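You operate a simulated robot arm through the tools that you are given. There is no shell and no other tool. Be economical: measure what you need, move in short steps, check, and stop when the job is done.

You are at the controls of a simulated two-armed robot. One attempt, no reset.

JOB
Pick up the brush from the front of the right bench with one hand, pass it to the other hand and put it on the top of the green table.

Only the result counts: the job must be done as asked and must still hold three seconds after the hand-in. Knocking over, shifting, dropping, spilling or breaking anything else fails it.

ROBOT AND FRAMES
Two 7-joint arms with two-finger parallel grippers on one trunk, on a base that drives. Base frame: it is fixed to the floor where the robot stands at the start and does not move with it; the origin is under the middle of the robot, x ahead of it, y to its left, z up. Lengths are in m, angles in rad, forces in N, time in s.
The left shoulder is at the start at [0.039, 0.101, 1.161], the right one opposite. With the tool pointing down near the work surface each hand reaches from about 0.2 to 0.52 m from the robot's upright axis, wherever it stands, measured 20 degrees to its own side. Places, roughly: top of the green table [3.4, -1, 0.9]. Payload 2.4 kg a hand.
Tool frame (each hand has its own): the origin (TCP) lies between the finger pads and is the grasp point; the fingertips stand 0.024 m ahead of it; z points along the fingers, y is the line along which they close. Largest opening 0.068 m; finger width 0.017, thickness 0.01; the body of the gripper, 0.04 by 0.07 m, starts 0.041 m behind the TCP.
Orientation is told as [roll, pitch, yaw] about the base's x, y, z axes, in that order, counted from this pose: with the fingers straight down and closing along the base's y, the tool's x points along the base's -x, its y along +y and its z along -z.

CONTROLS
- The arms move only by the tool send_rows. It takes "left_plan", "right_plan" or both (then of equal length, played together; a hand with none holds still); each is a list of rows, each a list of 7 numbers: the turn, a rotation vector about the tool's x, y, z in rad, then the shift along the tool's x, y, z in m, then the closure, from 0 (fully open) to 1 (shut). In form: [[rx, ry, rz, tx, ty, tz, claw], ...]. A call has 1 to 8 rows; each row shifts and turns the commanded pose from where the row before left it, along the tool's axes as they then stand. Each row takes 0.2 s and may step no farther than 0.05 m and 0.15 rad from the row before; otherwise, or with a gripper value out of range, the whole call is refused. A pose out of reach is approached as far as the arm can. The call stops where the force on the tool passes 40 N (or 10 N more than at its start, if that is more) or the arm is blocked; 0.2 s more then pass. Each finger travels about 0.072 m/s and halts on what it meets, pressing with about 35 N; the grip force reading is that of the motor and also rises with nothing between the fingers. The clock runs only during rows and for 0.2 s after the last one: add rows that do not move to give the fingers time. It gives the time, the measured TCP pose, the force on the tool (base axes), the opening and the grip force at its end, in the units of the frame above (readings bear some noise), with the torque about the TCP (base axes, N m) and any sound that the robot's microphone picked up.
- Cameras (640 x 400 px; columns grow to the right, rows downward): "scene" is now at [0.1212, 0.0351, 1.3328]; the picture's right is [0.36, -0.93, 0.00], its down [-0.49, -0.19, -0.85] and it looks along [0.79, 0.30, -0.53] (base axes); focal length 258 px, centre (320, 200). "left" rides on the left gripper at [0.084, -0.011, -0.075] in its tool frame; the picture's right is [0.13, 0.99, 0.00], its down [-0.60, 0.08, -0.79] and it looks along [-0.79, 0.10, 0.61] (tool axes); focal length 251 px, centre (320, 200). "right" rides on the right gripper at [0.084, 0.011, -0.075] in its tool frame; the picture's right is [-0.13, 0.99, 0.00], its down [-0.60, -0.08, -0.79] and it looks along [-0.79, -0.10, 0.61] (tool axes); focal length 251 px, centre (320, 200). There is no depth. A picture from a camera that has moved, and an enlarged one, comes with that camera's place and axes in the base frame and with its lens. The place of the scene camera against the robot may be out by one fixed shift of up to 0.012 m in any direction.
- camera(camera): a new picture of that camera. No time passes.
- slide_trunk(by): slides the trunk up (or, below 0, down) by that many m; the arms and the scene camera ride with it, the base frame stays. It gives what a move gives, with no picture.
- drive_base(legs): drives the robot by 1 to 6 legs, each [ahead, left, turn to the left] in m, m and rad, along the robot's own axes; the way and the turn of a leg run together, so that a leg with both is an arc; at most 1.5 m and 3.142 rad a leg. The arms and the cameras ride along, it lands a little off, and it stops where it bumps. It gives what a move gives.
- aim_head(pan, tilt): turns the head with the scene camera to pan (to the left, within 1.501 rad either way) and tilt (down, from -0.506 to 1.204), counted from straight ahead of the robot. It gives what a move gives.
- zoom(camera, box): a new picture of the part [left, top, right, bottom] of that camera's present view, enlarged. No time passes.
- close_job(): hands the job in; it is judged then, once.

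Go step by step. Nothing tells you exact positions but the pictures and the camera data: compare them with the known pose of the tool, close in by small moves and look again before you grip or let go. The budget is 120 turns and 108 pictures, counting those below and the enlarged ones. Unless the task says otherwise, let go and move clear before handing in, and close with one line.

The tools are called after ">>>" as name(argument=value, ...) on one line, values as JSON. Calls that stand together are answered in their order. send_rows: Moves the arms, as the interface text tells. Its arguments: {"type":"object","properties":{"left_plan":{"type":"array"},"right_plan":{"type":"array"}},"required":[]} The other tools are called the same way: slide_trunk (by) slides the trunk up or down; drive_base (legs) drives the base; aim_head (pan, tilt) turns the head that bears the scene camera; camera (camera) takes a picture; zoom (camera, box) takes an enlarged picture of a part of a camera's view; close_job () hands the job in.

At the start:

```text
time: 0.0
left_tool_pos: [0.301, 0.2823, 1.1374]
left_tool_rot: [-0.003, -0.001, 0.001]
left_contact_force: [0.5, 0.8, -0.5]
left_wrist_torque: [-0.01, -0.01, 0.0]
left_width: 0.0679
left_gripper_force: 0.0
right_tool_pos: [0.323, -0.0386, 1.1682]
right_tool_rot: [0.001, -0.001, 0.001]
right_contact_force: [-0.2, -0.4, 0.0]
right_wrist_torque: [0.0, 0.01, 0.02]
right_width: 0.0679
right_gripper_force: 0.0
trunk travel left (down, up): [-0.375, 0.475]
robot x, y, heading: [-0.0009, -0.001, 0.001]
head pan, tilt: [0.365, 0.557]
```

scene: 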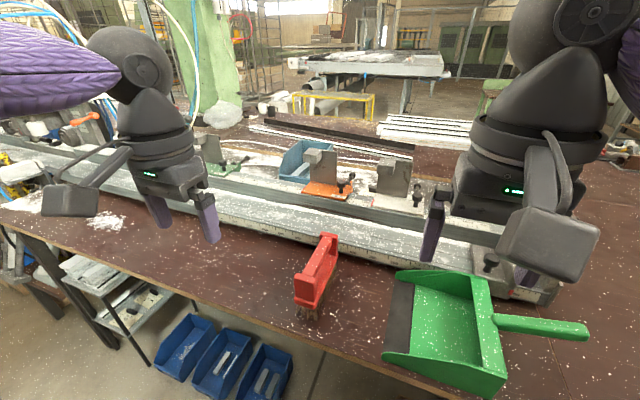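
right: 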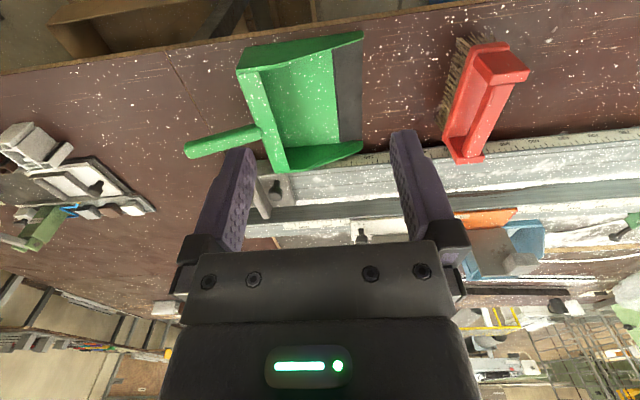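
left: 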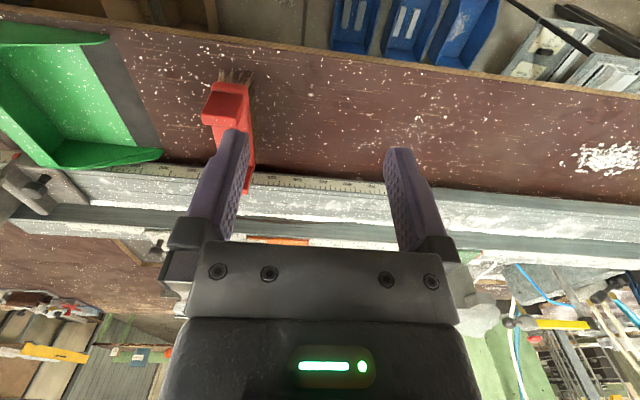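

The red brush lies on the bench right in front of me, next to a green dustpan. First I'll look around to confirm which bench this is and where the green table stands.

>>> aim_head(pan=-0.4, tilt=0.2)

>>> camera(camera="scene")

>>> aim_head(pan=1.2, tilt=0.3)

>>> camera(camera="scene")

>>> aim_head(pan=-1.4, tilt=0.3)

>>> camera(camera="scene")

>>> aim_head(pan=0.3, tilt=0.9)

>>> camera(camera="scene")

```text
time: 1.1
left_tool_pos: [0.3002, 0.2822, 1.1364]
left_tool_rot: [-0.003, -0.003, 0.0]
left_contact_force: [0.4, 0.6, 0.8]
left_wrist_torque: [0.0, -0.01, -0.03]
left_width: 0.068
left_gripper_force: 0.1
right_tool_pos: [0.324, -0.037, 1.1688]
right_tool_rot: [0.0, 0.0, -0.001]
right_contact_force: [-1.4, 0.7, 0.9]
right_wrist_torque: [-0.01, 0.0, 0.01]
right_width: 0.0679
right_gripper_force: 0.0
trunk travel left (down, up): [-0.375, 0.475]
robot x, y, heading: [-0.0008, -0.0009, 0.004]
head pan, tilt: [-0.4, 0.201]
```

```text
104 pictures are left
camera scene: at [0.1234, -0.0331, 1.3657], right [-0.39, -0.92, 0.0], down [-0.18, 0.08, -0.98], along [0.9, -0.38, -0.2], focal length 258 px, centre (320, 200)
```

scene: 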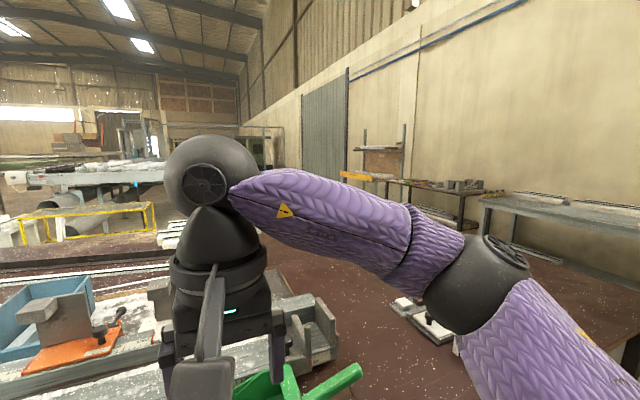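

```text
time: 2.8
left_tool_pos: [0.3017, 0.2807, 1.1359]
left_tool_rot: [-0.001, -0.002, 0.002]
left_contact_force: [-0.1, -1.0, 0.1]
left_wrist_torque: [-0.04, -0.04, 0.0]
left_width: 0.068
left_gripper_force: 0.0
right_tool_pos: [0.3245, -0.0378, 1.1689]
right_tool_rot: [0.001, -0.002, 0.001]
right_contact_force: [0.3, -0.5, -0.8]
right_wrist_torque: [-0.03, 0.02, 0.02]
right_width: 0.068
right_gripper_force: 0.1
trunk travel left (down, up): [-0.375, 0.475]
robot x, y, heading: [-0.0013, -0.0016, 0.003]
head pan, tilt: [1.201, 0.3]
```

```text
103 pictures are left
camera scene: at [0.0713, 0.0902, 1.3565], right [0.93, -0.36, 0.0], down [-0.11, -0.28, -0.96], along [0.35, 0.89, -0.3], focal length 258 px, centre (320, 200)
```

scene: 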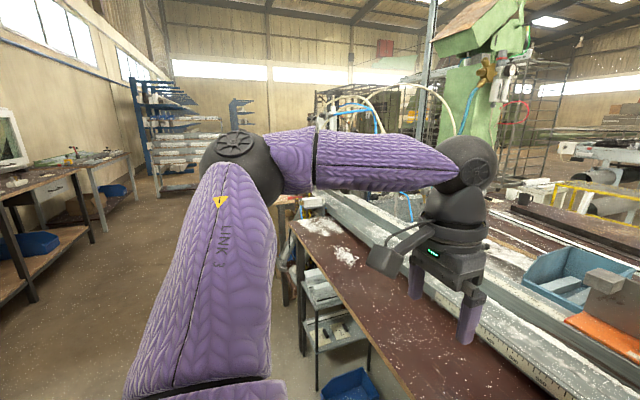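

```text
time: 5.1
left_tool_pos: [0.3019, 0.2822, 1.1362]
left_tool_rot: [-0.002, 0.0, 0.001]
left_contact_force: [-0.4, -0.7, -0.7]
left_wrist_torque: [0.01, 0.02, 0.01]
left_width: 0.0679
left_gripper_force: 0.1
right_tool_pos: [0.3244, -0.0379, 1.1685]
right_tool_rot: [0.002, 0.0, -0.002]
right_contact_force: [0.2, 0.4, -0.5]
right_wrist_torque: [0.0, 0.01, 0.02]
right_width: 0.068
right_gripper_force: 0.1
trunk travel left (down, up): [-0.375, 0.475]
robot x, y, heading: [0.0009, 0.0012, -0.002]
head pan, tilt: [-1.4, 0.3]
```

```text
102 pictures are left
camera scene: at [0.0535, -0.0889, 1.3565], right [-0.99, -0.17, 0.0], down [-0.05, 0.29, -0.96], along [0.16, -0.94, -0.3], focal length 258 px, centre (320, 200)
```

scene: 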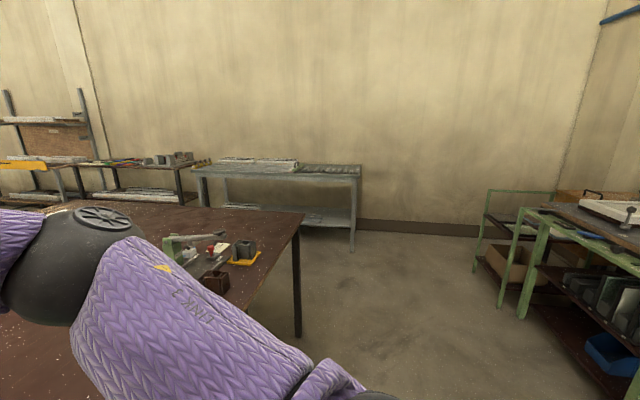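

```text
time: 6.8
left_tool_pos: [0.301, 0.2818, 1.1365]
left_tool_rot: [-0.002, 0.001, 0.005]
left_contact_force: [-0.1, -0.9, -0.4]
left_wrist_torque: [-0.01, -0.02, -0.01]
left_width: 0.0682
left_gripper_force: 0.1
right_tool_pos: [0.3248, -0.0379, 1.1683]
right_tool_rot: [0.002, 0.0, 0.0]
right_contact_force: [0.4, -0.1, -0.3]
right_wrist_torque: [0.01, -0.01, -0.03]
right_width: 0.068
right_gripper_force: 0.1
trunk travel left (down, up): [-0.375, 0.475]
robot x, y, heading: [-0.0015, 0.0025, -0.003]
head pan, tilt: [0.3, 0.901]
```

```text
101 pictures are left
camera scene: at [0.1097, 0.0254, 1.3042], right [0.3, -0.96, 0.0], down [-0.75, -0.23, -0.62], along [0.59, 0.18, -0.78], focal length 258 px, centre (320, 200)
```

scene: 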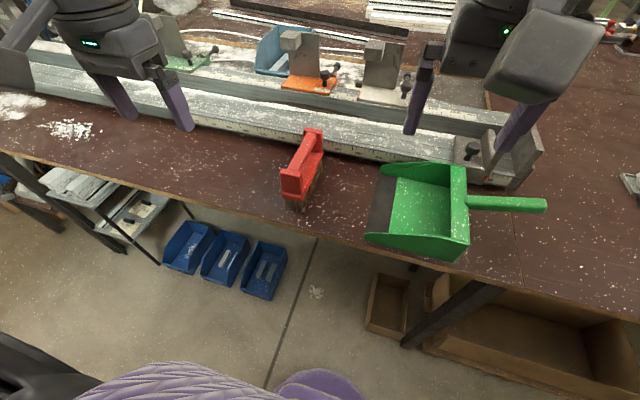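

The brush stands bristles-down on the bench with its handle up. I'll zoom in from all cameras to get its shape and triangulate it.

>>> zoom(camera="scene", box=[240, 110, 400, 230])

>>> zoom(camera="right", box=[400, 20, 560, 180])

>>> zoom(camera="left", box=[160, 50, 320, 210])

```text
3.33 times, centred on (320, 170) of scene
camera zoom: at [0.1097, 0.0254, 1.3042], right [0.3, -0.96, 0.0], down [-0.75, -0.23, -0.62], along [0.59, 0.18, -0.78], focal length 859 px, centre (320, 300)
```

zoom: 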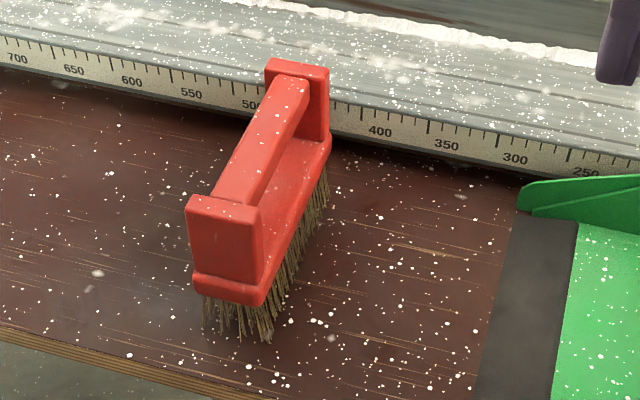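

```text
2.50 times, centred on (480, 100) of right
camera zoom: at [0.24, -0.0268, 1.2431], right [0.13, 0.99, 0.0], down [0.6, -0.08, 0.79], along [0.79, -0.1, -0.61], focal length 629 px, centre (-80, 450)
```

zoom: 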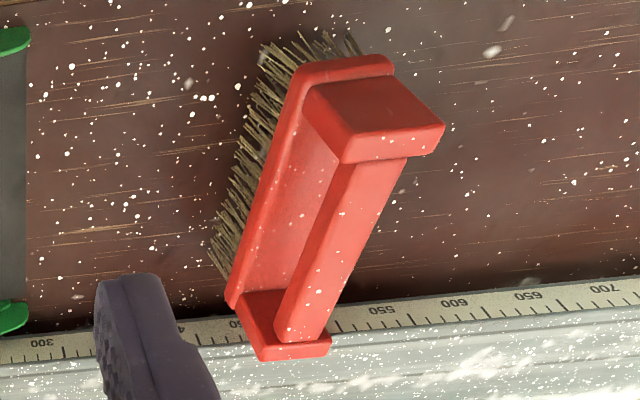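

```text
2.50 times, centred on (240, 130) of left
camera zoom: at [0.2169, 0.2702, 1.2121], right [-0.13, 0.99, 0.0], down [0.6, 0.08, 0.79], along [0.79, 0.1, -0.61], focal length 629 px, centre (520, 375)
```

zoom: 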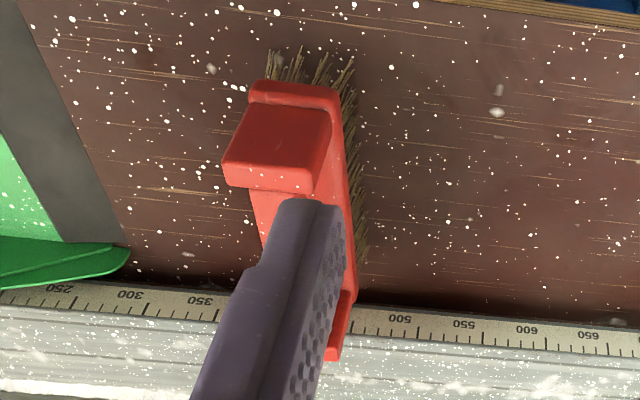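

The brush's long axis runs nearly along x, with the handle bar from about (0.41, 0.173) to (0.55, 0.17) and its top at z≈0.96. The left hand will grip the bar from above with a slight forward tilt, so I'll move it above the brush and shift the right hand aside.

>>> send_rows(left_plan=[[0, 0, 0, -0.028, -0.022, 0.019, 0], [0, 0, 0, -0.028, -0.022, 0.019, 0], [0, 0, 0, -0.028, -0.022, 0.019, 0], [0, 0, 0, -0.028, -0.022, 0.019, 0], [0, 0, 0, -0.028, -0.022, 0.0, 0], [0, -0.117, 0, 0, 0, 0, 0], [0, -0.117, 0, 0, 0, 0, 0], [0, -0.117, 0, 0, 0, 0, 0]], right_plan=[[0, 0, 0, 0, -0.02, 0, 0], [0, 0, 0, 0, -0.02, 0, 0], [0, 0, 0, 0, -0.02, 0, 0], [0, 0, 0, 0, -0.02, 0, 0], [0, 0, 0, 0, -0.02, 0, 0], [0, 0, 0, 0, -0.02, 0, 0], [0, 0, 0, 0, -0.02, 0, 0], [0, 0, 0, 0, 0, 0, 0]])

>>> camera(camera="left")

>>> camera(camera="scene")

>>> camera(camera="right")

```text
time: 8.6
left_tool_pos: [0.4401, 0.171, 1.0613]
left_tool_rot: [-0.003, -0.352, 0.002]
left_contact_force: [-0.5, -0.2, -0.3]
left_wrist_torque: [-0.03, 0.02, -0.03]
left_width: 0.0681
left_gripper_force: 0.0
right_tool_pos: [0.3236, -0.178, 1.1689]
right_tool_rot: [0.002, -0.001, -0.001]
right_contact_force: [0.0, 0.1, -0.9]
right_wrist_torque: [0.0, 0.04, 0.02]
right_width: 0.068
right_gripper_force: 0.0
trunk travel left (down, up): [-0.375, 0.475]
robot x, y, heading: [0.0003, 0.004, 0.002]
head pan, tilt: [0.3, 0.901]
```

```text
97 pictures are left
camera left: at [0.3352, 0.1602, 1.1031], right [-0.12, 0.99, -0.05], down [0.29, 0.08, 0.95], along [0.95, 0.1, -0.3], focal length 251 px, centre (320, 200)
```

left: 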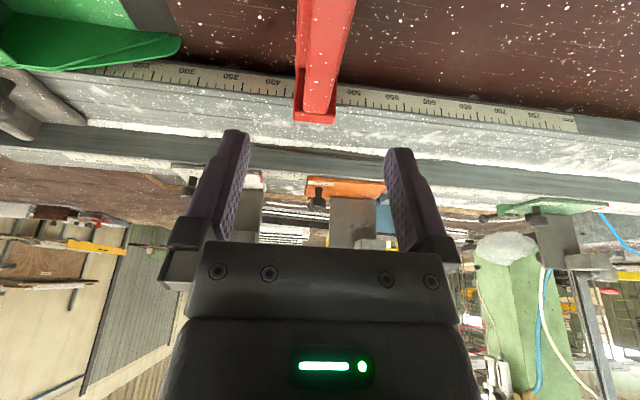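

```text
96 pictures are left
camera scene: at [0.1097, 0.0253, 1.3042], right [0.3, -0.96, 0.0], down [-0.75, -0.23, -0.62], along [0.59, 0.18, -0.78], focal length 258 px, centre (320, 200)
```

scene: 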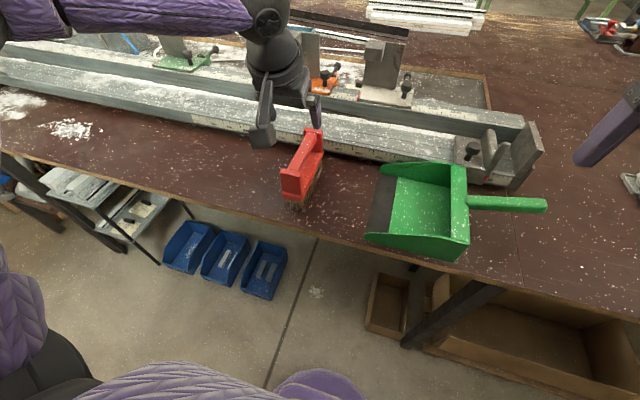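

```text
95 pictures are left
camera right: at [0.2394, -0.1674, 1.2436], right [0.13, 0.99, 0.0], down [0.6, -0.08, 0.79], along [0.79, -0.1, -0.61], focal length 251 px, centre (320, 200)
```

right: 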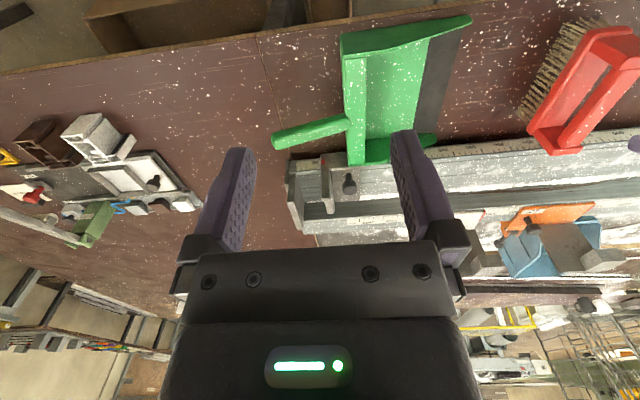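

The bar is at y≈0.171 and centred between the open fingers, with its top at z≈0.953. I'll approach along the tool axis, stop short and look again.

>>> send_rows(left_plan=[[0, 0, 0, 0.023, 0, 0.02, 0], [0, 0, 0, 0, 0, 0.025, 0], [0, 0, 0, 0, 0, 0.025, 0], [0, 0, 0, 0, 0, 0, 0]])

>>> camera(camera="left")

>>> zoom(camera="scene", box=[240, 90, 400, 230])

>>> zoom(camera="right", box=[480, 0, 640, 200])

```text
time: 9.6
left_tool_pos: [0.4416, 0.1718, 0.9848]
left_tool_rot: [-0.002, -0.351, 0.002]
left_contact_force: [-1.4, 0.4, 0.4]
left_wrist_torque: [-0.03, 0.0, -0.01]
left_width: 0.0678
left_gripper_force: 0.2
right_tool_pos: [0.3238, -0.1774, 1.1696]
right_tool_rot: [0.002, 0.0, 0.0]
right_contact_force: [0.0, -1.2, -0.3]
right_wrist_torque: [-0.01, -0.02, -0.02]
right_width: 0.0679
right_gripper_force: 0.1
trunk travel left (down, up): [-0.375, 0.475]
robot x, y, heading: [-0.0006, 0.0018, 0.002]
head pan, tilt: [0.3, 0.901]
```

```text
94 pictures are left
camera left: at [0.3374, 0.1607, 1.0287], right [-0.12, 0.99, -0.05], down [0.29, 0.08, 0.95], along [0.95, 0.1, -0.3], focal length 251 px, centre (320, 200)
```

left: 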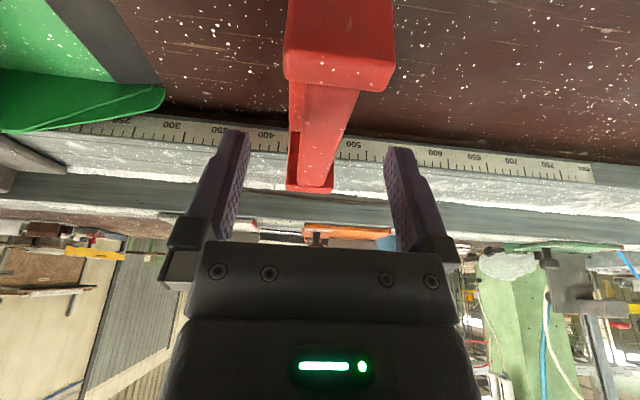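

```text
2.86 times, centred on (320, 160) of scene
camera zoom: at [0.1096, 0.0254, 1.3042], right [0.3, -0.96, 0.0], down [-0.75, -0.23, -0.62], along [0.59, 0.18, -0.78], focal length 736 px, centre (320, 314)
```

zoom: 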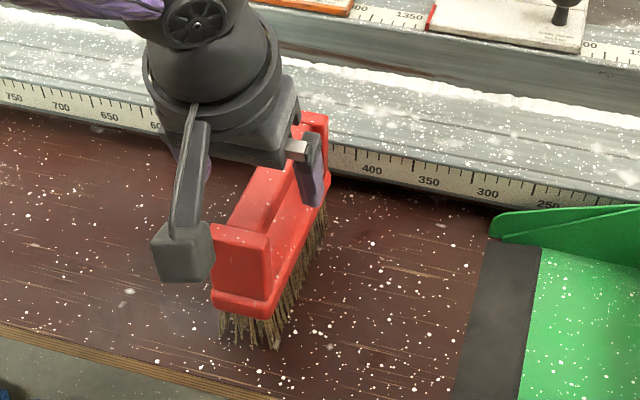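

```text
2.00 times, centred on (560, 100) of right
camera zoom: at [0.2395, -0.1671, 1.2436], right [0.13, 0.99, 0.0], down [0.6, -0.08, 0.79], along [0.79, -0.1, -0.61], focal length 503 px, centre (-160, 400)
```

zoom: 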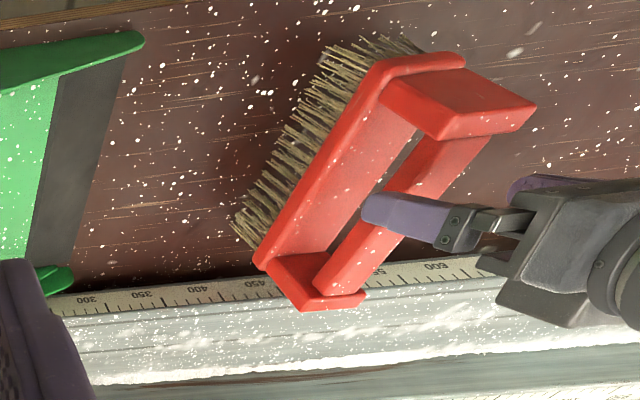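

The fingers straddle the bar, offset slightly toward the near end. Next I'll move 0.044 m along the tool axis and close.

>>> send_rows(left_plan=[[0, 0, 0, 0.001, 0.001, 0.022, 0], [0, 0, 0, 0.001, 0, 0.022, 0], [0, 0, 0, 0, 0, 0, 0]])

>>> camera(camera="left")

>>> zoom(camera="right", box=[480, 0, 640, 200])

```text
time: 10.4
left_tool_pos: [0.4561, 0.1754, 0.9437]
left_tool_rot: [-0.001, -0.352, 0.001]
left_contact_force: [0.4, -0.1, -0.2]
left_wrist_torque: [-0.02, 0.02, 0.02]
left_width: 0.0682
left_gripper_force: 0.0
right_tool_pos: [0.3231, -0.1777, 1.17]
right_tool_rot: [0.002, 0.001, 0.001]
right_contact_force: [-0.1, -0.2, 0.5]
right_wrist_torque: [0.0, -0.03, -0.01]
right_width: 0.068
right_gripper_force: 0.0
trunk travel left (down, up): [-0.375, 0.475]
robot x, y, heading: [0.001, 0.0034, -0.001]
head pan, tilt: [0.3, 0.901]
```

```text
91 pictures are left
camera left: at [0.3512, 0.1629, 0.9865], right [-0.12, 0.99, -0.05], down [0.29, 0.08, 0.95], along [0.95, 0.1, -0.3], focal length 251 px, centre (320, 200)
```

left: 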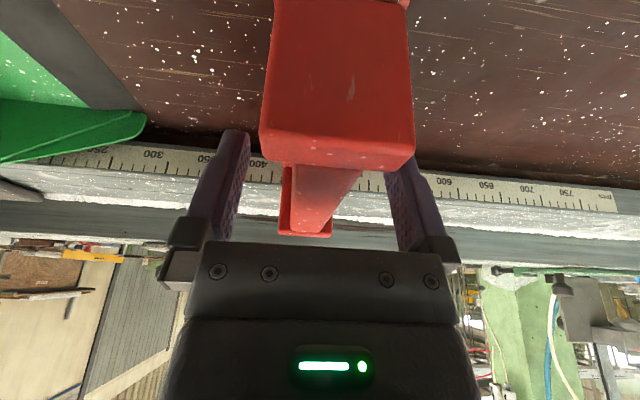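

```text
2.00 times, centred on (560, 100) of right
camera zoom: at [0.2395, -0.1671, 1.2435], right [0.13, 0.99, 0.0], down [0.6, -0.08, 0.79], along [0.79, -0.1, -0.61], focal length 503 px, centre (-160, 400)
```

zoom: 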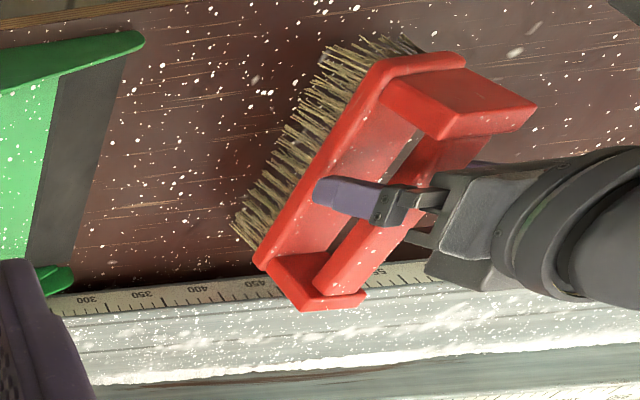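

The alignment is good. Closing the left hand now.

>>> send_rows(left_plan=[[0, 0, 0, 0, 0, 0, 1], [0, 0, 0, 0, 0, 0, 1], [0, 0, 0, 0, 0, 0, 1], [0, 0, 0, 0, 0, 0, 1], [0, 0, 0, 0, 0, 0, 1]])

>>> camera(camera="left")

```text
time: 11.6
left_tool_pos: [0.4568, 0.1753, 0.9441]
left_tool_rot: [-0.002, -0.352, 0.003]
left_contact_force: [0.7, -0.8, -0.4]
left_wrist_torque: [-0.04, -0.08, -0.05]
left_width: 0.0235
left_gripper_force: 35.3
right_tool_pos: [0.3226, -0.1777, 1.1706]
right_tool_rot: [0.002, 0.0, 0.002]
right_contact_force: [0.2, 0.3, -0.7]
right_wrist_torque: [0.01, -0.02, -0.02]
right_width: 0.0679
right_gripper_force: 0.1
trunk travel left (down, up): [-0.375, 0.475]
robot x, y, heading: [0.0001, -0.0025, -0.005]
head pan, tilt: [0.3, 0.901]
```

```text
89 pictures are left
camera left: at [0.3512, 0.1628, 0.9866], right [-0.12, 0.99, -0.05], down [0.29, 0.08, 0.95], along [0.95, 0.1, -0.3], focal length 251 px, centre (320, 200)
```

left: 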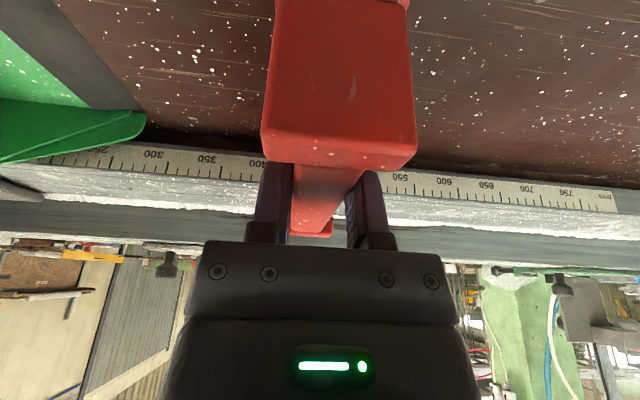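

It grips the bar with a width of 0.0235 m. Lifting straight up now.

>>> send_rows(left_plan=[[0, 0, 0, -0.0043, 0, -0.0117, 1], [0, 0, 0, -0.0086, 0, -0.0235, 1], [0, 0, 0, -0.0086, 0, -0.0235, 1], [0, 0, 0, -0.0086, 0, -0.0235, 1], [0, 0, 0, -0.0086, 0, -0.0235, 1], [0, 0, 0, -0.0086, 0, -0.0235, 1], [0, 0, 0, -0.0086, 0, -0.0235, 1], [0, 0, 0, 0, 0, 0, 1]])

>>> camera(camera="scene")

>>> camera(camera="left")

>>> camera(camera="right")

```text
time: 13.4
left_tool_pos: [0.4581, 0.1724, 1.1095]
left_tool_rot: [0.0, -0.351, 0.001]
left_contact_force: [-0.2, 0.1, -1.7]
left_wrist_torque: [0.0, 0.04, 0.0]
left_width: 0.0238
left_gripper_force: 35.1
right_tool_pos: [0.3227, -0.1776, 1.1691]
right_tool_rot: [0.001, 0.0, 0.0]
right_contact_force: [0.2, -0.2, -0.9]
right_wrist_torque: [0.0, -0.01, 0.01]
right_width: 0.0678
right_gripper_force: 0.0
trunk travel left (down, up): [-0.375, 0.475]
robot x, y, heading: [-0.0023, -0.0009, -0.0]
head pan, tilt: [0.3, 0.901]
```

```text
88 pictures are left
camera scene: at [0.1099, 0.0254, 1.3041], right [0.3, -0.96, 0.0], down [-0.75, -0.23, -0.62], along [0.59, 0.18, -0.78], focal length 258 px, centre (320, 200)
```

scene: 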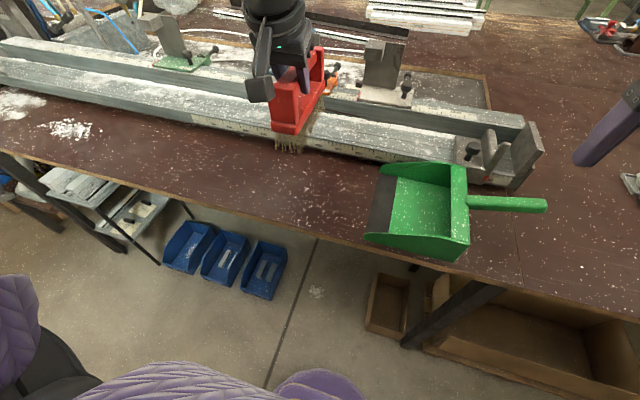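

```text
87 pictures are left
camera left: at [0.3529, 0.162, 1.1511], right [-0.12, 0.99, -0.05], down [0.29, 0.08, 0.95], along [0.95, 0.1, -0.3], focal length 251 px, centre (320, 200)
```

left: 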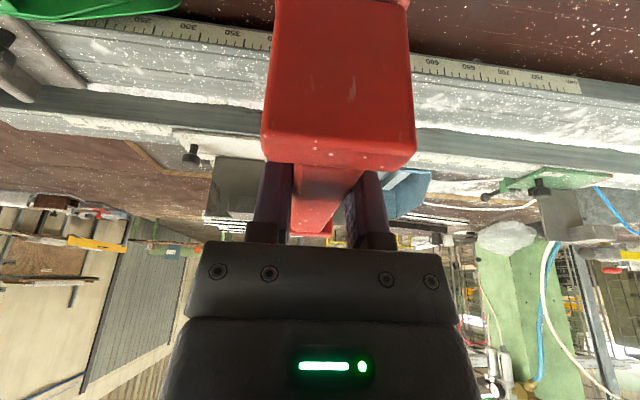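

```text
86 pictures are left
camera right: at [0.2397, -0.167, 1.2435], right [0.13, 0.99, 0.0], down [0.6, -0.08, 0.79], along [0.79, -0.1, -0.61], focal length 251 px, centre (320, 200)
```

right: 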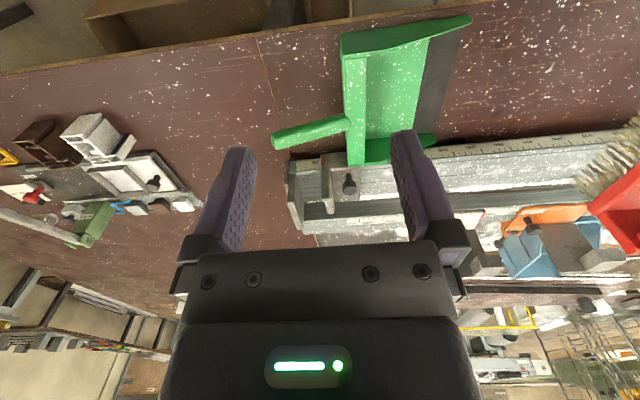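

The brush hangs firmly and level. Now I'll bring both hands toward the centre: the left turns −90° so the bar runs along y, and the right turns +90° to face it.

>>> send_rows(left_plan=[[0, 0, 0, 0.025, -0.017, -0.009, 1], [0, 0, 0, 0.025, -0.017, -0.009, 1], [0, 0, 0, 0.025, -0.017, -0.009, 1], [0.048, 0, 0.1315, 0, 0, 0, 1], [0.048, 0, 0.1315, 0, 0, 0, 1], [0.048, 0, 0.1315, 0, 0, 0, 1], [0.048, 0, 0.1315, 0, 0, 0, 1], [0.048, 0, 0.1315, 0, 0, 0, 1]], right_plan=[[0, 0, 0, 0, -0.02, 0, 0], [0, 0, 0, 0, -0.02, 0, 0], [0, 0, 0, 0, -0.02, 0, 0], [0, 0, -0.14, 0, 0, 0, 0], [0, 0, -0.14, 0, 0, 0, 0], [0, 0, -0.14, 0, 0, 0, 0], [0, 0, -0.14, 0, 0, 0, 0], [0, 0, -0.14, 0, 0, 0, 0]])

>>> send_rows(left_plan=[[0.048, 0, 0.1315, 0, 0, 0, 1], [0.048, 0, 0.1315, 0, 0, 0, 1], [0.048, 0, 0.1315, 0, 0, 0, 1], [0.048, 0, 0.1315, 0, 0, 0, 1], [0.048, 0, 0.1315, 0, 0, 0, 1], [0.048, 0, 0.1315, 0, 0, 0, 1], [0.0105, 0, 0.0287, 0, 0, 0, 1], [0, 0, 0, 0, 0, 0, 1]], right_plan=[[0, 0, -0.14, 0, 0, 0, 0], [0, 0, -0.14, 0, 0, 0, 0], [0, 0, -0.14, 0, 0, 0, 0], [0, 0, -0.14, 0, 0, 0, 0], [0, 0, -0.14, 0, 0, 0, 0], [0, 0, -0.14, 0, 0, 0, 0], [0, 0, -0.0308, 0, 0, 0, 0], [0, 0, 0, 0, 0, 0, 0]])

>>> camera(camera="scene")

>>> camera(camera="left")

>>> camera(camera="right")

```text
time: 15.2
left_tool_pos: [0.3774, 0.1216, 1.1081]
left_tool_rot: [-0.001, -0.351, -0.7]
left_contact_force: [0.2, -0.5, -1.5]
left_wrist_torque: [0.04, 0.04, 0.01]
left_width: 0.0238
left_gripper_force: 35.1
right_tool_pos: [0.3174, -0.2262, 1.1643]
right_tool_rot: [-0.002, -0.002, 0.701]
right_contact_force: [0.0, -0.7, -0.6]
right_wrist_torque: [0.0, 0.0, 0.0]
right_width: 0.0679
right_gripper_force: 0.0
right hand out of reach, approached as far as the arm can: row 8
trunk travel left (down, up): [-0.375, 0.475]
robot x, y, heading: [0.0026, 0.0051, -0.0]
head pan, tilt: [0.3, 0.901]
```

```text
time: 17.0
left_tool_pos: [0.3772, 0.1217, 1.1057]
left_tool_rot: [0.002, -0.35, -1.568]
left_contact_force: [0.1, 0.2, -1.7]
left_wrist_torque: [0.04, -0.01, -0.02]
left_width: 0.0234
left_gripper_force: 35.0
right_tool_pos: [0.2211, -0.1164, 1.1353]
right_tool_rot: [0.0, 0.0, 1.571]
right_contact_force: [-0.1, 0.4, 0.2]
right_wrist_torque: [-0.03, -0.01, 0.0]
right_width: 0.0681
right_gripper_force: 0.1
right hand out of reach, approached as far as the arm can: row 1, 2, 3, 4, 5, 6, 7
trunk travel left (down, up): [-0.375, 0.475]
robot x, y, heading: [0.003, -0.002, -0.001]
head pan, tilt: [0.3, 0.901]
```

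```text
85 pictures are left
camera scene: at [0.1098, 0.0253, 1.3042], right [0.3, -0.96, 0.0], down [-0.75, -0.23, -0.62], along [0.59, 0.18, -0.78], focal length 258 px, centre (320, 200)
```

scene: 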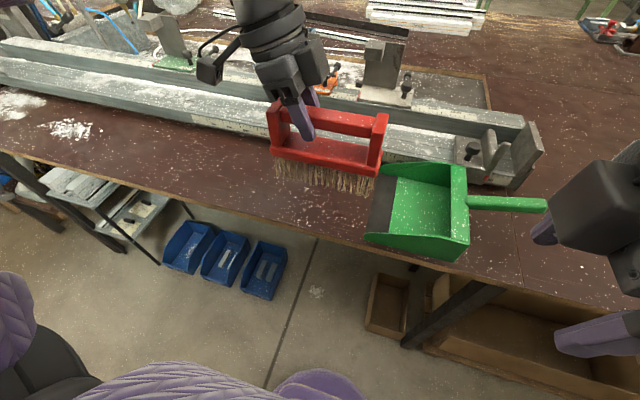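

```text
84 pictures are left
camera left: at [0.3663, 0.2258, 1.1482], right [0.99, 0.12, -0.04], down [0.08, -0.29, 0.95], along [0.1, -0.95, -0.3], focal length 251 px, centre (320, 200)
```

left: 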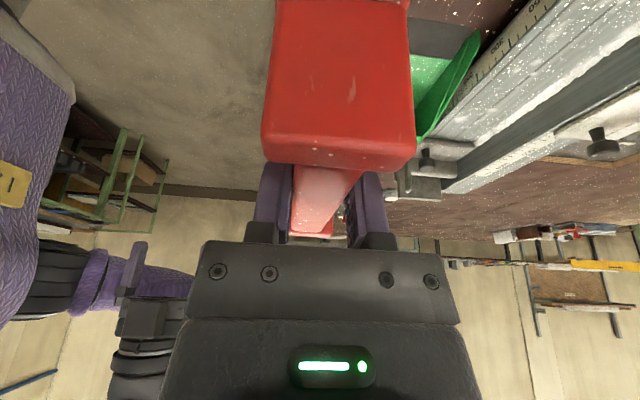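

```text
83 pictures are left
camera right: at [0.2098, -0.2011, 1.2094], right [-0.99, 0.13, 0.0], down [0.08, 0.6, 0.79], along [0.1, 0.79, -0.61], focal length 251 px, centre (320, 200)
```

right: 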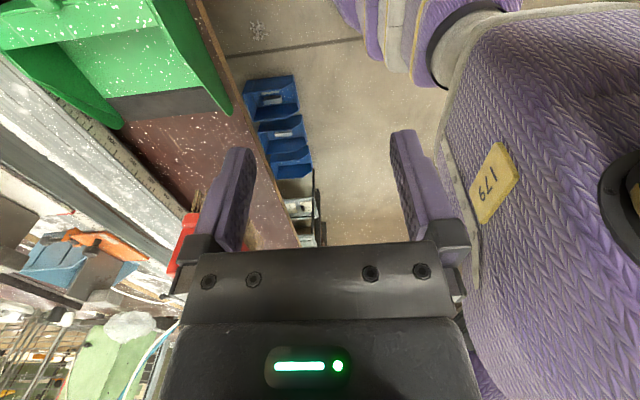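

The left hand came round cleanly. The right strained at the reach limit in its pointing-down yaw, so I'll tilt its fingers toward +y, which is more natural for that arm, and see where it lands.

>>> send_rows(right_plan=[[0, -0.14, 0, 0, 0, 0, 0], [0, -0.14, 0, 0, 0, 0, 0], [0, -0.14, 0, 0, 0, 0, 0], [0, -0.14, 0, 0, 0, 0, 0], [0, 0, 0, 0, 0, 0, 0]])

```text
time: 18.2
left_tool_pos: [0.3769, 0.1208, 1.1064]
left_tool_rot: [0.003, -0.35, -1.569]
left_contact_force: [0.6, 0.6, -1.7]
left_wrist_torque: [0.04, 0.03, 0.0]
left_width: 0.0239
left_gripper_force: 34.8
right_tool_pos: [0.2124, -0.1099, 1.1381]
right_tool_rot: [-0.001, -0.563, 1.568]
right_contact_force: [0.3, 0.0, 0.3]
right_wrist_torque: [-0.01, 0.01, 0.03]
right_width: 0.0681
right_gripper_force: 0.1
right hand out of reach, approached as far as the arm can: row 2, 4
trunk travel left (down, up): [-0.375, 0.475]
robot x, y, heading: [-0.0031, 0.0009, -0.003]
head pan, tilt: [0.3, 0.901]
```

>>> send_rows(right_plan=[[0, 0, 0, 0, -0.03, 0, 0], [0, 0, 0, 0, -0.03, 0, 0], [0, 0, 0, 0, -0.03, 0, 0], [0, 0, 0, 0, -0.03, 0, 0], [0, 0, 0, 0, 0, 0, 0]])

>>> camera(camera="scene")

```text
time: 19.4
left_tool_pos: [0.3773, 0.1206, 1.1056]
left_tool_rot: [0.001, -0.353, -1.568]
left_contact_force: [-1.2, -0.5, -2.1]
left_wrist_torque: [0.08, -0.03, -0.01]
left_width: 0.0236
left_gripper_force: 34.2
right_tool_pos: [0.2488, -0.0626, 1.1608]
right_tool_rot: [0.001, -0.563, 1.569]
right_contact_force: [0.7, 0.2, -1.1]
right_wrist_torque: [0.01, 0.05, -0.03]
right_width: 0.068
right_gripper_force: 0.1
right hand out of reach, approached as far as the arm can: row 1, 2, 3, 4
trunk travel left (down, up): [-0.375, 0.475]
robot x, y, heading: [-0.0013, -0.0003, 0.001]
head pan, tilt: [0.3, 0.901]
```

```text
82 pictures are left
camera scene: at [0.1098, 0.0255, 1.3041], right [0.3, -0.96, 0.0], down [-0.75, -0.23, -0.62], along [0.59, 0.18, -0.78], focal length 258 px, centre (320, 200)
```

scene: 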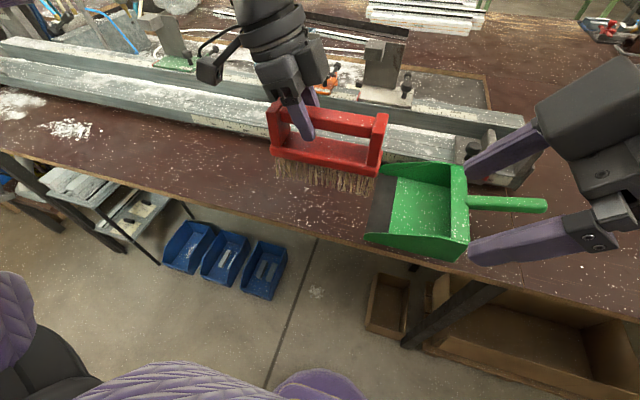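

The right arm is against a joint limit in this elbow posture, although the mirrored left pose worked fine. I'll unwind its yaw, move it to the mirror of the left hand's path with the tilt first, and yaw again.

>>> send_rows(right_plan=[[0.0747, 0, 0.1184, 0, 0, 0, 0], [0.0747, 0, 0.1184, 0, 0, 0, 0], [0.0747, 0, 0.1184, 0, 0, 0, 0], [0.0747, 0, 0.1184, 0, 0, 0, 0], [0.0747, 0, 0.1184, 0, 0, 0, 0], [0.0747, 0, 0.1184, 0, 0, 0, 0], [0.0747, 0, 0.1184, 0, 0, 0, 0], [0, 0, 0, 0, 0, 0, 0]])

>>> send_rows(right_plan=[[0.0747, 0, 0.1184, 0, 0, 0, 0], [0.0747, 0, 0.1184, 0, 0, 0, 0], [0.0747, 0, 0.1184, 0, 0, 0, 0], [0.0747, 0, 0.1184, 0, 0, 0, 0], [0, 0, 0, 0, -0.03, 0, 0], [0, 0, 0, 0, -0.03, 0, 0], [0, 0, 0, 0, -0.03, 0, 0], [0, 0, 0, 0, 0, 0, 0]])

```text
time: 21.2
left_tool_pos: [0.3767, 0.1202, 1.1059]
left_tool_rot: [0.002, -0.352, -1.568]
left_contact_force: [0.8, 0.0, -2.3]
left_wrist_torque: [0.01, -0.01, 0.01]
left_width: 0.0239
left_gripper_force: 35.0
right_tool_pos: [0.2489, -0.0641, 1.1607]
right_tool_rot: [-0.001, -0.564, 0.589]
right_contact_force: [0.0, 0.3, -0.3]
right_wrist_torque: [-0.01, -0.01, 0.0]
right_width: 0.0679
right_gripper_force: 0.1
trunk travel left (down, up): [-0.375, 0.475]
robot x, y, heading: [-0.001, -0.0008, -0.003]
head pan, tilt: [0.3, 0.901]
```

```text
time: 23.0
left_tool_pos: [0.3763, 0.1221, 1.1065]
left_tool_rot: [0.001, -0.351, -1.568]
left_contact_force: [-0.7, -0.3, -1.8]
left_wrist_torque: [0.03, 0.01, -0.06]
left_width: 0.0237
left_gripper_force: 35.0
right_tool_pos: [0.2553, -0.1576, 1.1652]
right_tool_rot: [-0.001, -0.562, 0.032]
right_contact_force: [0.1, -0.2, -0.2]
right_wrist_torque: [0.0, -0.03, 0.01]
right_width: 0.068
right_gripper_force: 0.0
right hand out of reach, approached as far as the arm can: row 7
trunk travel left (down, up): [-0.375, 0.475]
robot x, y, heading: [0.0024, -0.0029, -0.007]
head pan, tilt: [0.3, 0.901]
```

>>> send_rows(right_plan=[[0, 0, 0, -0.0227, 0, 0.032, 0], [0, 0, 0, -0.0227, 0, 0.032, 0], [0, 0, 0, -0.0227, 0, 0.032, 0], [0, 0, 0, -0.0227, 0, 0.032, 0], [0, 0, 0, 0, 0, 0, 0]])

>>> send_rows(right_plan=[[-0.0747, 0, -0.1184, 0, 0, 0, 0], [-0.0747, 0, -0.1184, 0, 0, 0, 0], [-0.0747, 0, -0.1184, 0, 0, 0, 0], [-0.0747, 0, -0.1184, 0, 0, 0, 0], [-0.0747, 0, -0.1184, 0, 0, 0, 0], [-0.0747, 0, -0.1184, 0, 0, 0, 0], [0, 0, 0, 0, 0, 0, 0]])

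```text
time: 24.2
left_tool_pos: [0.3774, 0.1211, 1.106]
left_tool_rot: [0.003, -0.35, -1.568]
left_contact_force: [0.3, -0.6, -2.4]
left_wrist_torque: [0.06, 0.0, 0.0]
left_width: 0.0238
left_gripper_force: 35.1
right_tool_pos: [0.4022, -0.1502, 1.1076]
right_tool_rot: [-0.002, -0.562, 0.032]
right_contact_force: [0.9, -0.2, -0.2]
right_wrist_torque: [-0.04, 0.0, 0.02]
right_width: 0.0678
right_gripper_force: 0.1
trunk travel left (down, up): [-0.375, 0.475]
robot x, y, heading: [0.0021, 0.0, 0.003]
head pan, tilt: [0.3, 0.901]
```

```text
time: 25.8
left_tool_pos: [0.3768, 0.1224, 1.1074]
left_tool_rot: [0.004, -0.352, -1.569]
left_contact_force: [0.2, 0.6, -1.6]
left_wrist_torque: [0.05, 0.01, 0.0]
left_width: 0.0239
left_gripper_force: 34.6
right_tool_pos: [0.4009, -0.1515, 1.1064]
right_tool_rot: [-0.002, -0.561, 0.731]
right_contact_force: [0.8, -0.1, -0.1]
right_wrist_torque: [0.02, -0.01, -0.02]
right_width: 0.0679
right_gripper_force: 0.2
right hand out of reach, approached as far as the arm can: row 6
trunk travel left (down, up): [-0.375, 0.475]
robot x, y, heading: [-0.001, 0.0028, -0.004]
head pan, tilt: [0.3, 0.901]
```

The right wrist stops at yaw 0.73 because the hands are almost at shoulder height. I'll raise the trunk and lower both hands relative to the shoulders to give the wrists more room.

>>> slide_trunk(by=0.22)

>>> send_rows(left_plan=[[0, 0, 0, 0.0103, 0, 0.0282, 1], [0, 0, 0, 0.0103, 0, 0.0282, 1], [0, 0, 0, 0.0103, 0, 0.0282, 1], [0, 0, 0, 0.0103, 0, 0.0282, 1], [0, 0, 0, 0.0103, 0, 0.0282, 1], [0, 0, 0, 0.0103, 0, 0.0282, 1], [0, 0, 0, 0, 0, 0, 1], [0, 0, 0, 0, 0, 0, 1]], right_plan=[[0, 0, 0, 0.016, 0, 0.0254, 0], [0, 0, 0, 0.016, 0, 0.0254, 0], [0, 0, 0, 0.016, 0, 0.0254, 0], [0, 0, 0, 0.016, 0, 0.0254, 0], [0, 0, 0, 0.016, 0, 0.0254, 0], [0, 0, 0, 0.016, 0, 0.0254, 0], [-0.0747, 0, -0.1184, 0, 0, 0, 0], [-0.0747, 0, -0.1184, 0, 0, 0, 0]])

>>> send_rows(right_plan=[[-0.0747, 0, -0.1184, 0, 0, 0, 0], [-0.0747, 0, -0.1184, 0, 0, 0, 0], [-0.0747, 0, -0.1184, 0, 0, 0, 0], [-0.0747, 0, -0.1184, 0, 0, 0, 0], [0, 0, 0, 0, 0, 0, 0]])

```text
time: 28.2
left_tool_pos: [0.3771, 0.1209, 1.3264]
left_tool_rot: [0.002, -0.35, -1.57]
left_contact_force: [-0.2, -0.1, -0.8]
left_wrist_torque: [0.02, 0.0, -0.01]
left_width: 0.0238
left_gripper_force: 35.0
right_tool_pos: [0.397, -0.1504, 1.3327]
right_tool_rot: [-0.015, -0.576, 0.731]
right_contact_force: [-0.2, -0.2, 0.0]
right_wrist_torque: [-0.04, -0.01, 0.0]
right_width: 0.068
right_gripper_force: 0.0
trunk travel left (down, up): [-0.595, 0.255]
robot x, y, heading: [0.0004, 0.002, -0.002]
head pan, tilt: [0.3, 0.901]
```

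```text
time: 30.0
left_tool_pos: [0.3707, 0.1245, 1.1529]
left_tool_rot: [0.002, -0.353, -1.569]
left_contact_force: [0.1, -0.1, -2.2]
left_wrist_torque: [0.07, -0.01, 0.0]
left_width: 0.0237
left_gripper_force: 34.9
left hand out of reach, approached as far as the arm can: row 6
right_tool_pos: [0.3933, -0.1385, 1.1545]
right_tool_rot: [-0.011, -0.585, 0.793]
right_contact_force: [0.4, 0.2, -0.2]
right_wrist_torque: [-0.02, -0.02, 0.03]
right_width: 0.0679
right_gripper_force: 0.1
right hand out of reach, approached as far as the arm can: row 7, 8
trunk travel left (down, up): [-0.595, 0.255]
robot x, y, heading: [-0.0041, -0.0046, -0.001]
head pan, tilt: [0.3, 0.901]
```

```text
time: 31.2
left_tool_pos: [0.3706, 0.1247, 1.1543]
left_tool_rot: [0.003, -0.35, -1.568]
left_contact_force: [-0.1, 0.6, -1.8]
left_wrist_torque: [0.06, 0.0, 0.0]
left_width: 0.0237
left_gripper_force: 34.7
right_tool_pos: [0.3758, -0.1186, 1.1598]
right_tool_rot: [0.004, -0.6, 0.901]
right_contact_force: [0.3, -0.3, 0.7]
right_wrist_torque: [0.02, 0.01, -0.02]
right_width: 0.0679
right_gripper_force: 0.1
right hand out of reach, approached as far as the arm can: row 1, 2, 3, 4
trunk travel left (down, up): [-0.595, 0.255]
robot x, y, heading: [0.0026, 0.0033, -0.001]
head pan, tilt: [0.3, 0.901]
```

Both wrists are less restricted near shoulder height, and the right's yaw should get easier as it reaches across to the left. I'll raise the hands a little, bring the right hand inward above the brush level and try the yaw there.

>>> send_rows(left_plan=[[0, 0, 0, -0.0103, 0, -0.0282, 1], [0, 0, 0, -0.0103, 0, -0.0282, 1], [0, 0, 0, 0, 0, 0, 1], [0, 0, 0, 0, 0, 0, 1], [0, 0, 0, 0, 0, 0, 1], [0, 0, 0, 0, 0, 0, 1], [0, 0, 0, 0, 0, 0, 1], [0, 0, 0, 0, 0, 0, 1]], right_plan=[[0, 0, 0, -0.034, 0.0143, -0.0179, 0], [0, 0, 0, -0.034, 0.0143, -0.0179, 0], [0, 0, 0, -0.034, 0.0143, -0.0179, 0], [0, 0, 0, -0.034, 0.0143, -0.0179, 0], [0, 0, 0, -0.034, 0.0143, -0.0179, 0], [-0.0747, 0, -0.1184, 0, 0, 0, 0], [-0.0747, 0, -0.1184, 0, 0, 0, 0], [-0.0747, 0, -0.1184, 0, 0, 0, 0]])

>>> camera(camera="scene")

```text
time: 33.0
left_tool_pos: [0.3707, 0.1247, 1.2135]
left_tool_rot: [0.001, -0.351, -1.57]
left_contact_force: [-0.2, 0.1, -2.1]
left_wrist_torque: [0.05, -0.01, -0.02]
left_width: 0.024
left_gripper_force: 34.6
right_tool_pos: [0.375, -0.0044, 1.3275]
right_tool_rot: [-0.002, -0.598, 1.043]
right_contact_force: [0.2, 0.1, 0.4]
right_wrist_torque: [-0.03, 0.03, 0.01]
right_width: 0.068
right_gripper_force: 0.0
right hand out of reach, approached as far as the arm can: row 7, 8
trunk travel left (down, up): [-0.595, 0.255]
robot x, y, heading: [-0.0031, -0.0016, -0.002]
head pan, tilt: [0.3, 0.901]
```

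```text
81 pictures are left
camera scene: at [0.0889, 0.0251, 1.5251], right [0.3, -0.96, 0.0], down [-0.75, -0.23, -0.62], along [0.59, 0.18, -0.78], focal length 258 px, centre (320, 200)
```

scene: 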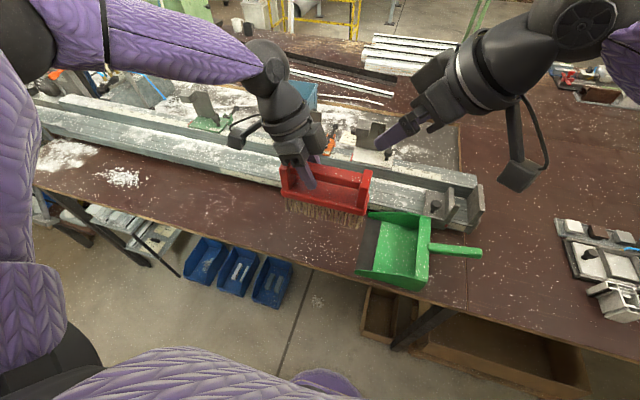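

The right yaw is now 1.04. Only about 0.53 rad is missing, so I'll try having the left hand contribute it.

>>> send_rows(left_plan=[[0.0457, 0, 0.1249, 0, 0, 0, 1], [0.0457, 0, 0.1249, 0, 0, 0, 1], [0.0457, 0, 0.1249, 0, 0, 0, 1], [0.0457, 0, 0.1249, 0, 0, 0, 1], [0, 0, 0, 0, 0, 0, 1]])

```text
time: 34.2
left_tool_pos: [0.3714, 0.1258, 1.2138]
left_tool_rot: [0.001, -0.351, -2.102]
left_contact_force: [-0.4, 0.6, -2.0]
left_wrist_torque: [0.07, -0.03, 0.0]
left_width: 0.0238
left_gripper_force: 35.3
right_tool_pos: [0.3753, -0.0043, 1.3276]
right_tool_rot: [-0.003, -0.599, 1.043]
right_contact_force: [0.5, 0.0, 0.3]
right_wrist_torque: [0.0, 0.0, -0.01]
right_width: 0.0681
right_gripper_force: 0.1
trunk travel left (down, up): [-0.595, 0.255]
robot x, y, heading: [0.0011, -0.0019, 0.0]
head pan, tilt: [0.3, 0.901]
```

That works. With the left yaw at −2.10 the two hands now oppose each other exactly. I'll bring both to the pre-grasp position, with the right above the free part of the bar.

>>> send_rows(left_plan=[[0, 0, 0, -0.0217, 0.0044, -0.0059, 1], [0, 0, 0, -0.0217, 0.0044, -0.0059, 1], [0, 0, 0, 0, 0, 0, 1], [0, 0, 0, 0, 0, 0, 1]], right_plan=[[0, 0, 0, 0.0128, 0.0203, 0, 0], [0, 0, 0, 0.0128, 0.0203, 0, 0], [0, 0, 0, 0.0128, 0.0203, 0, 0], [0, 0, 0, 0, 0, 0, 0]])

>>> camera(camera="scene")

>>> camera(camera="right")

>>> camera(camera="left")

```text
time: 35.2
left_tool_pos: [0.3616, 0.0888, 1.2394]
left_tool_rot: [0.002, -0.351, -2.101]
left_contact_force: [-0.3, 0.2, -2.8]
left_wrist_torque: [0.05, -0.01, 0.01]
left_width: 0.0237
left_gripper_force: 34.4
right_tool_pos: [0.3053, -0.0014, 1.3104]
right_tool_rot: [-0.001, -0.599, 1.045]
right_contact_force: [0.5, -0.7, -0.1]
right_wrist_torque: [0.0, -0.03, 0.02]
right_width: 0.0681
right_gripper_force: 0.0
trunk travel left (down, up): [-0.595, 0.255]
robot x, y, heading: [-0.0004, 0.0022, 0.002]
head pan, tilt: [0.3, 0.901]
```

```text
80 pictures are left
camera scene: at [0.089, 0.0253, 1.5251], right [0.3, -0.96, 0.0], down [-0.75, -0.23, -0.62], along [0.59, 0.18, -0.78], focal length 258 px, centre (320, 200)
```

scene: 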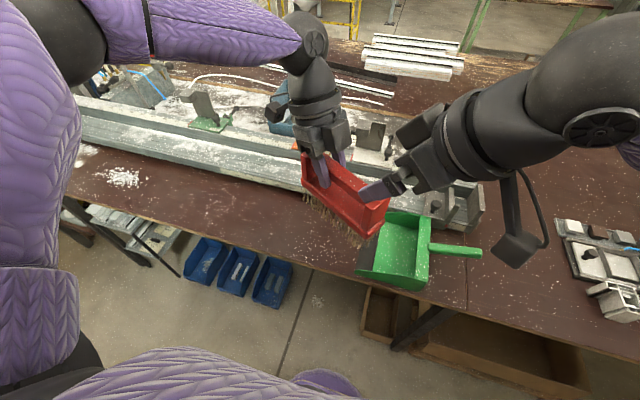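

```text
79 pictures are left
camera right: at [0.2404, -0.092, 1.3239], right [-0.8, 0.59, 0.07], down [0.09, 0.01, 1.0], along [0.59, 0.81, -0.06], focal length 251 px, centre (320, 200)
```

right: 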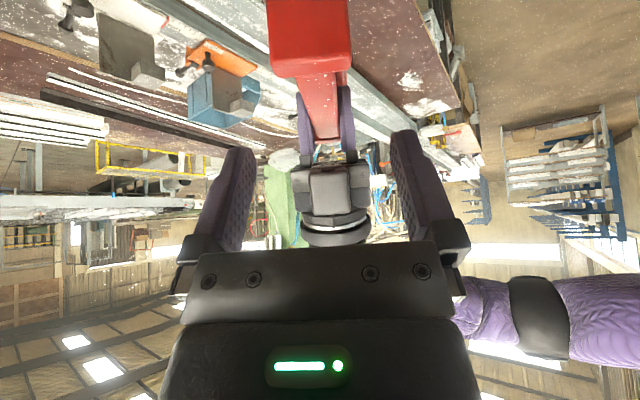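

```text
78 pictures are left
camera left: at [0.4041, 0.1849, 1.2817], right [0.92, -0.4, -0.04], down [-0.08, -0.29, 0.95], along [-0.39, -0.87, -0.3], focal length 251 px, centre (320, 200)
```

left: 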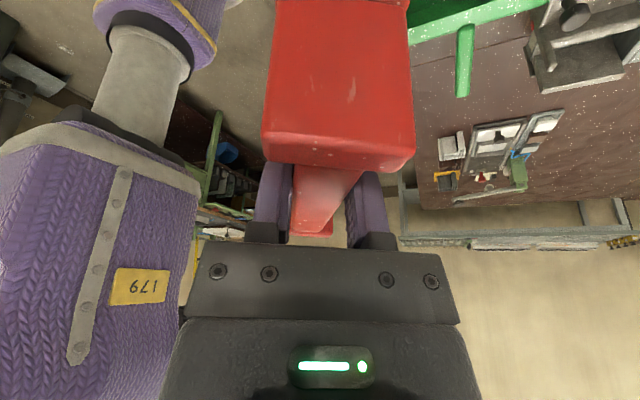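

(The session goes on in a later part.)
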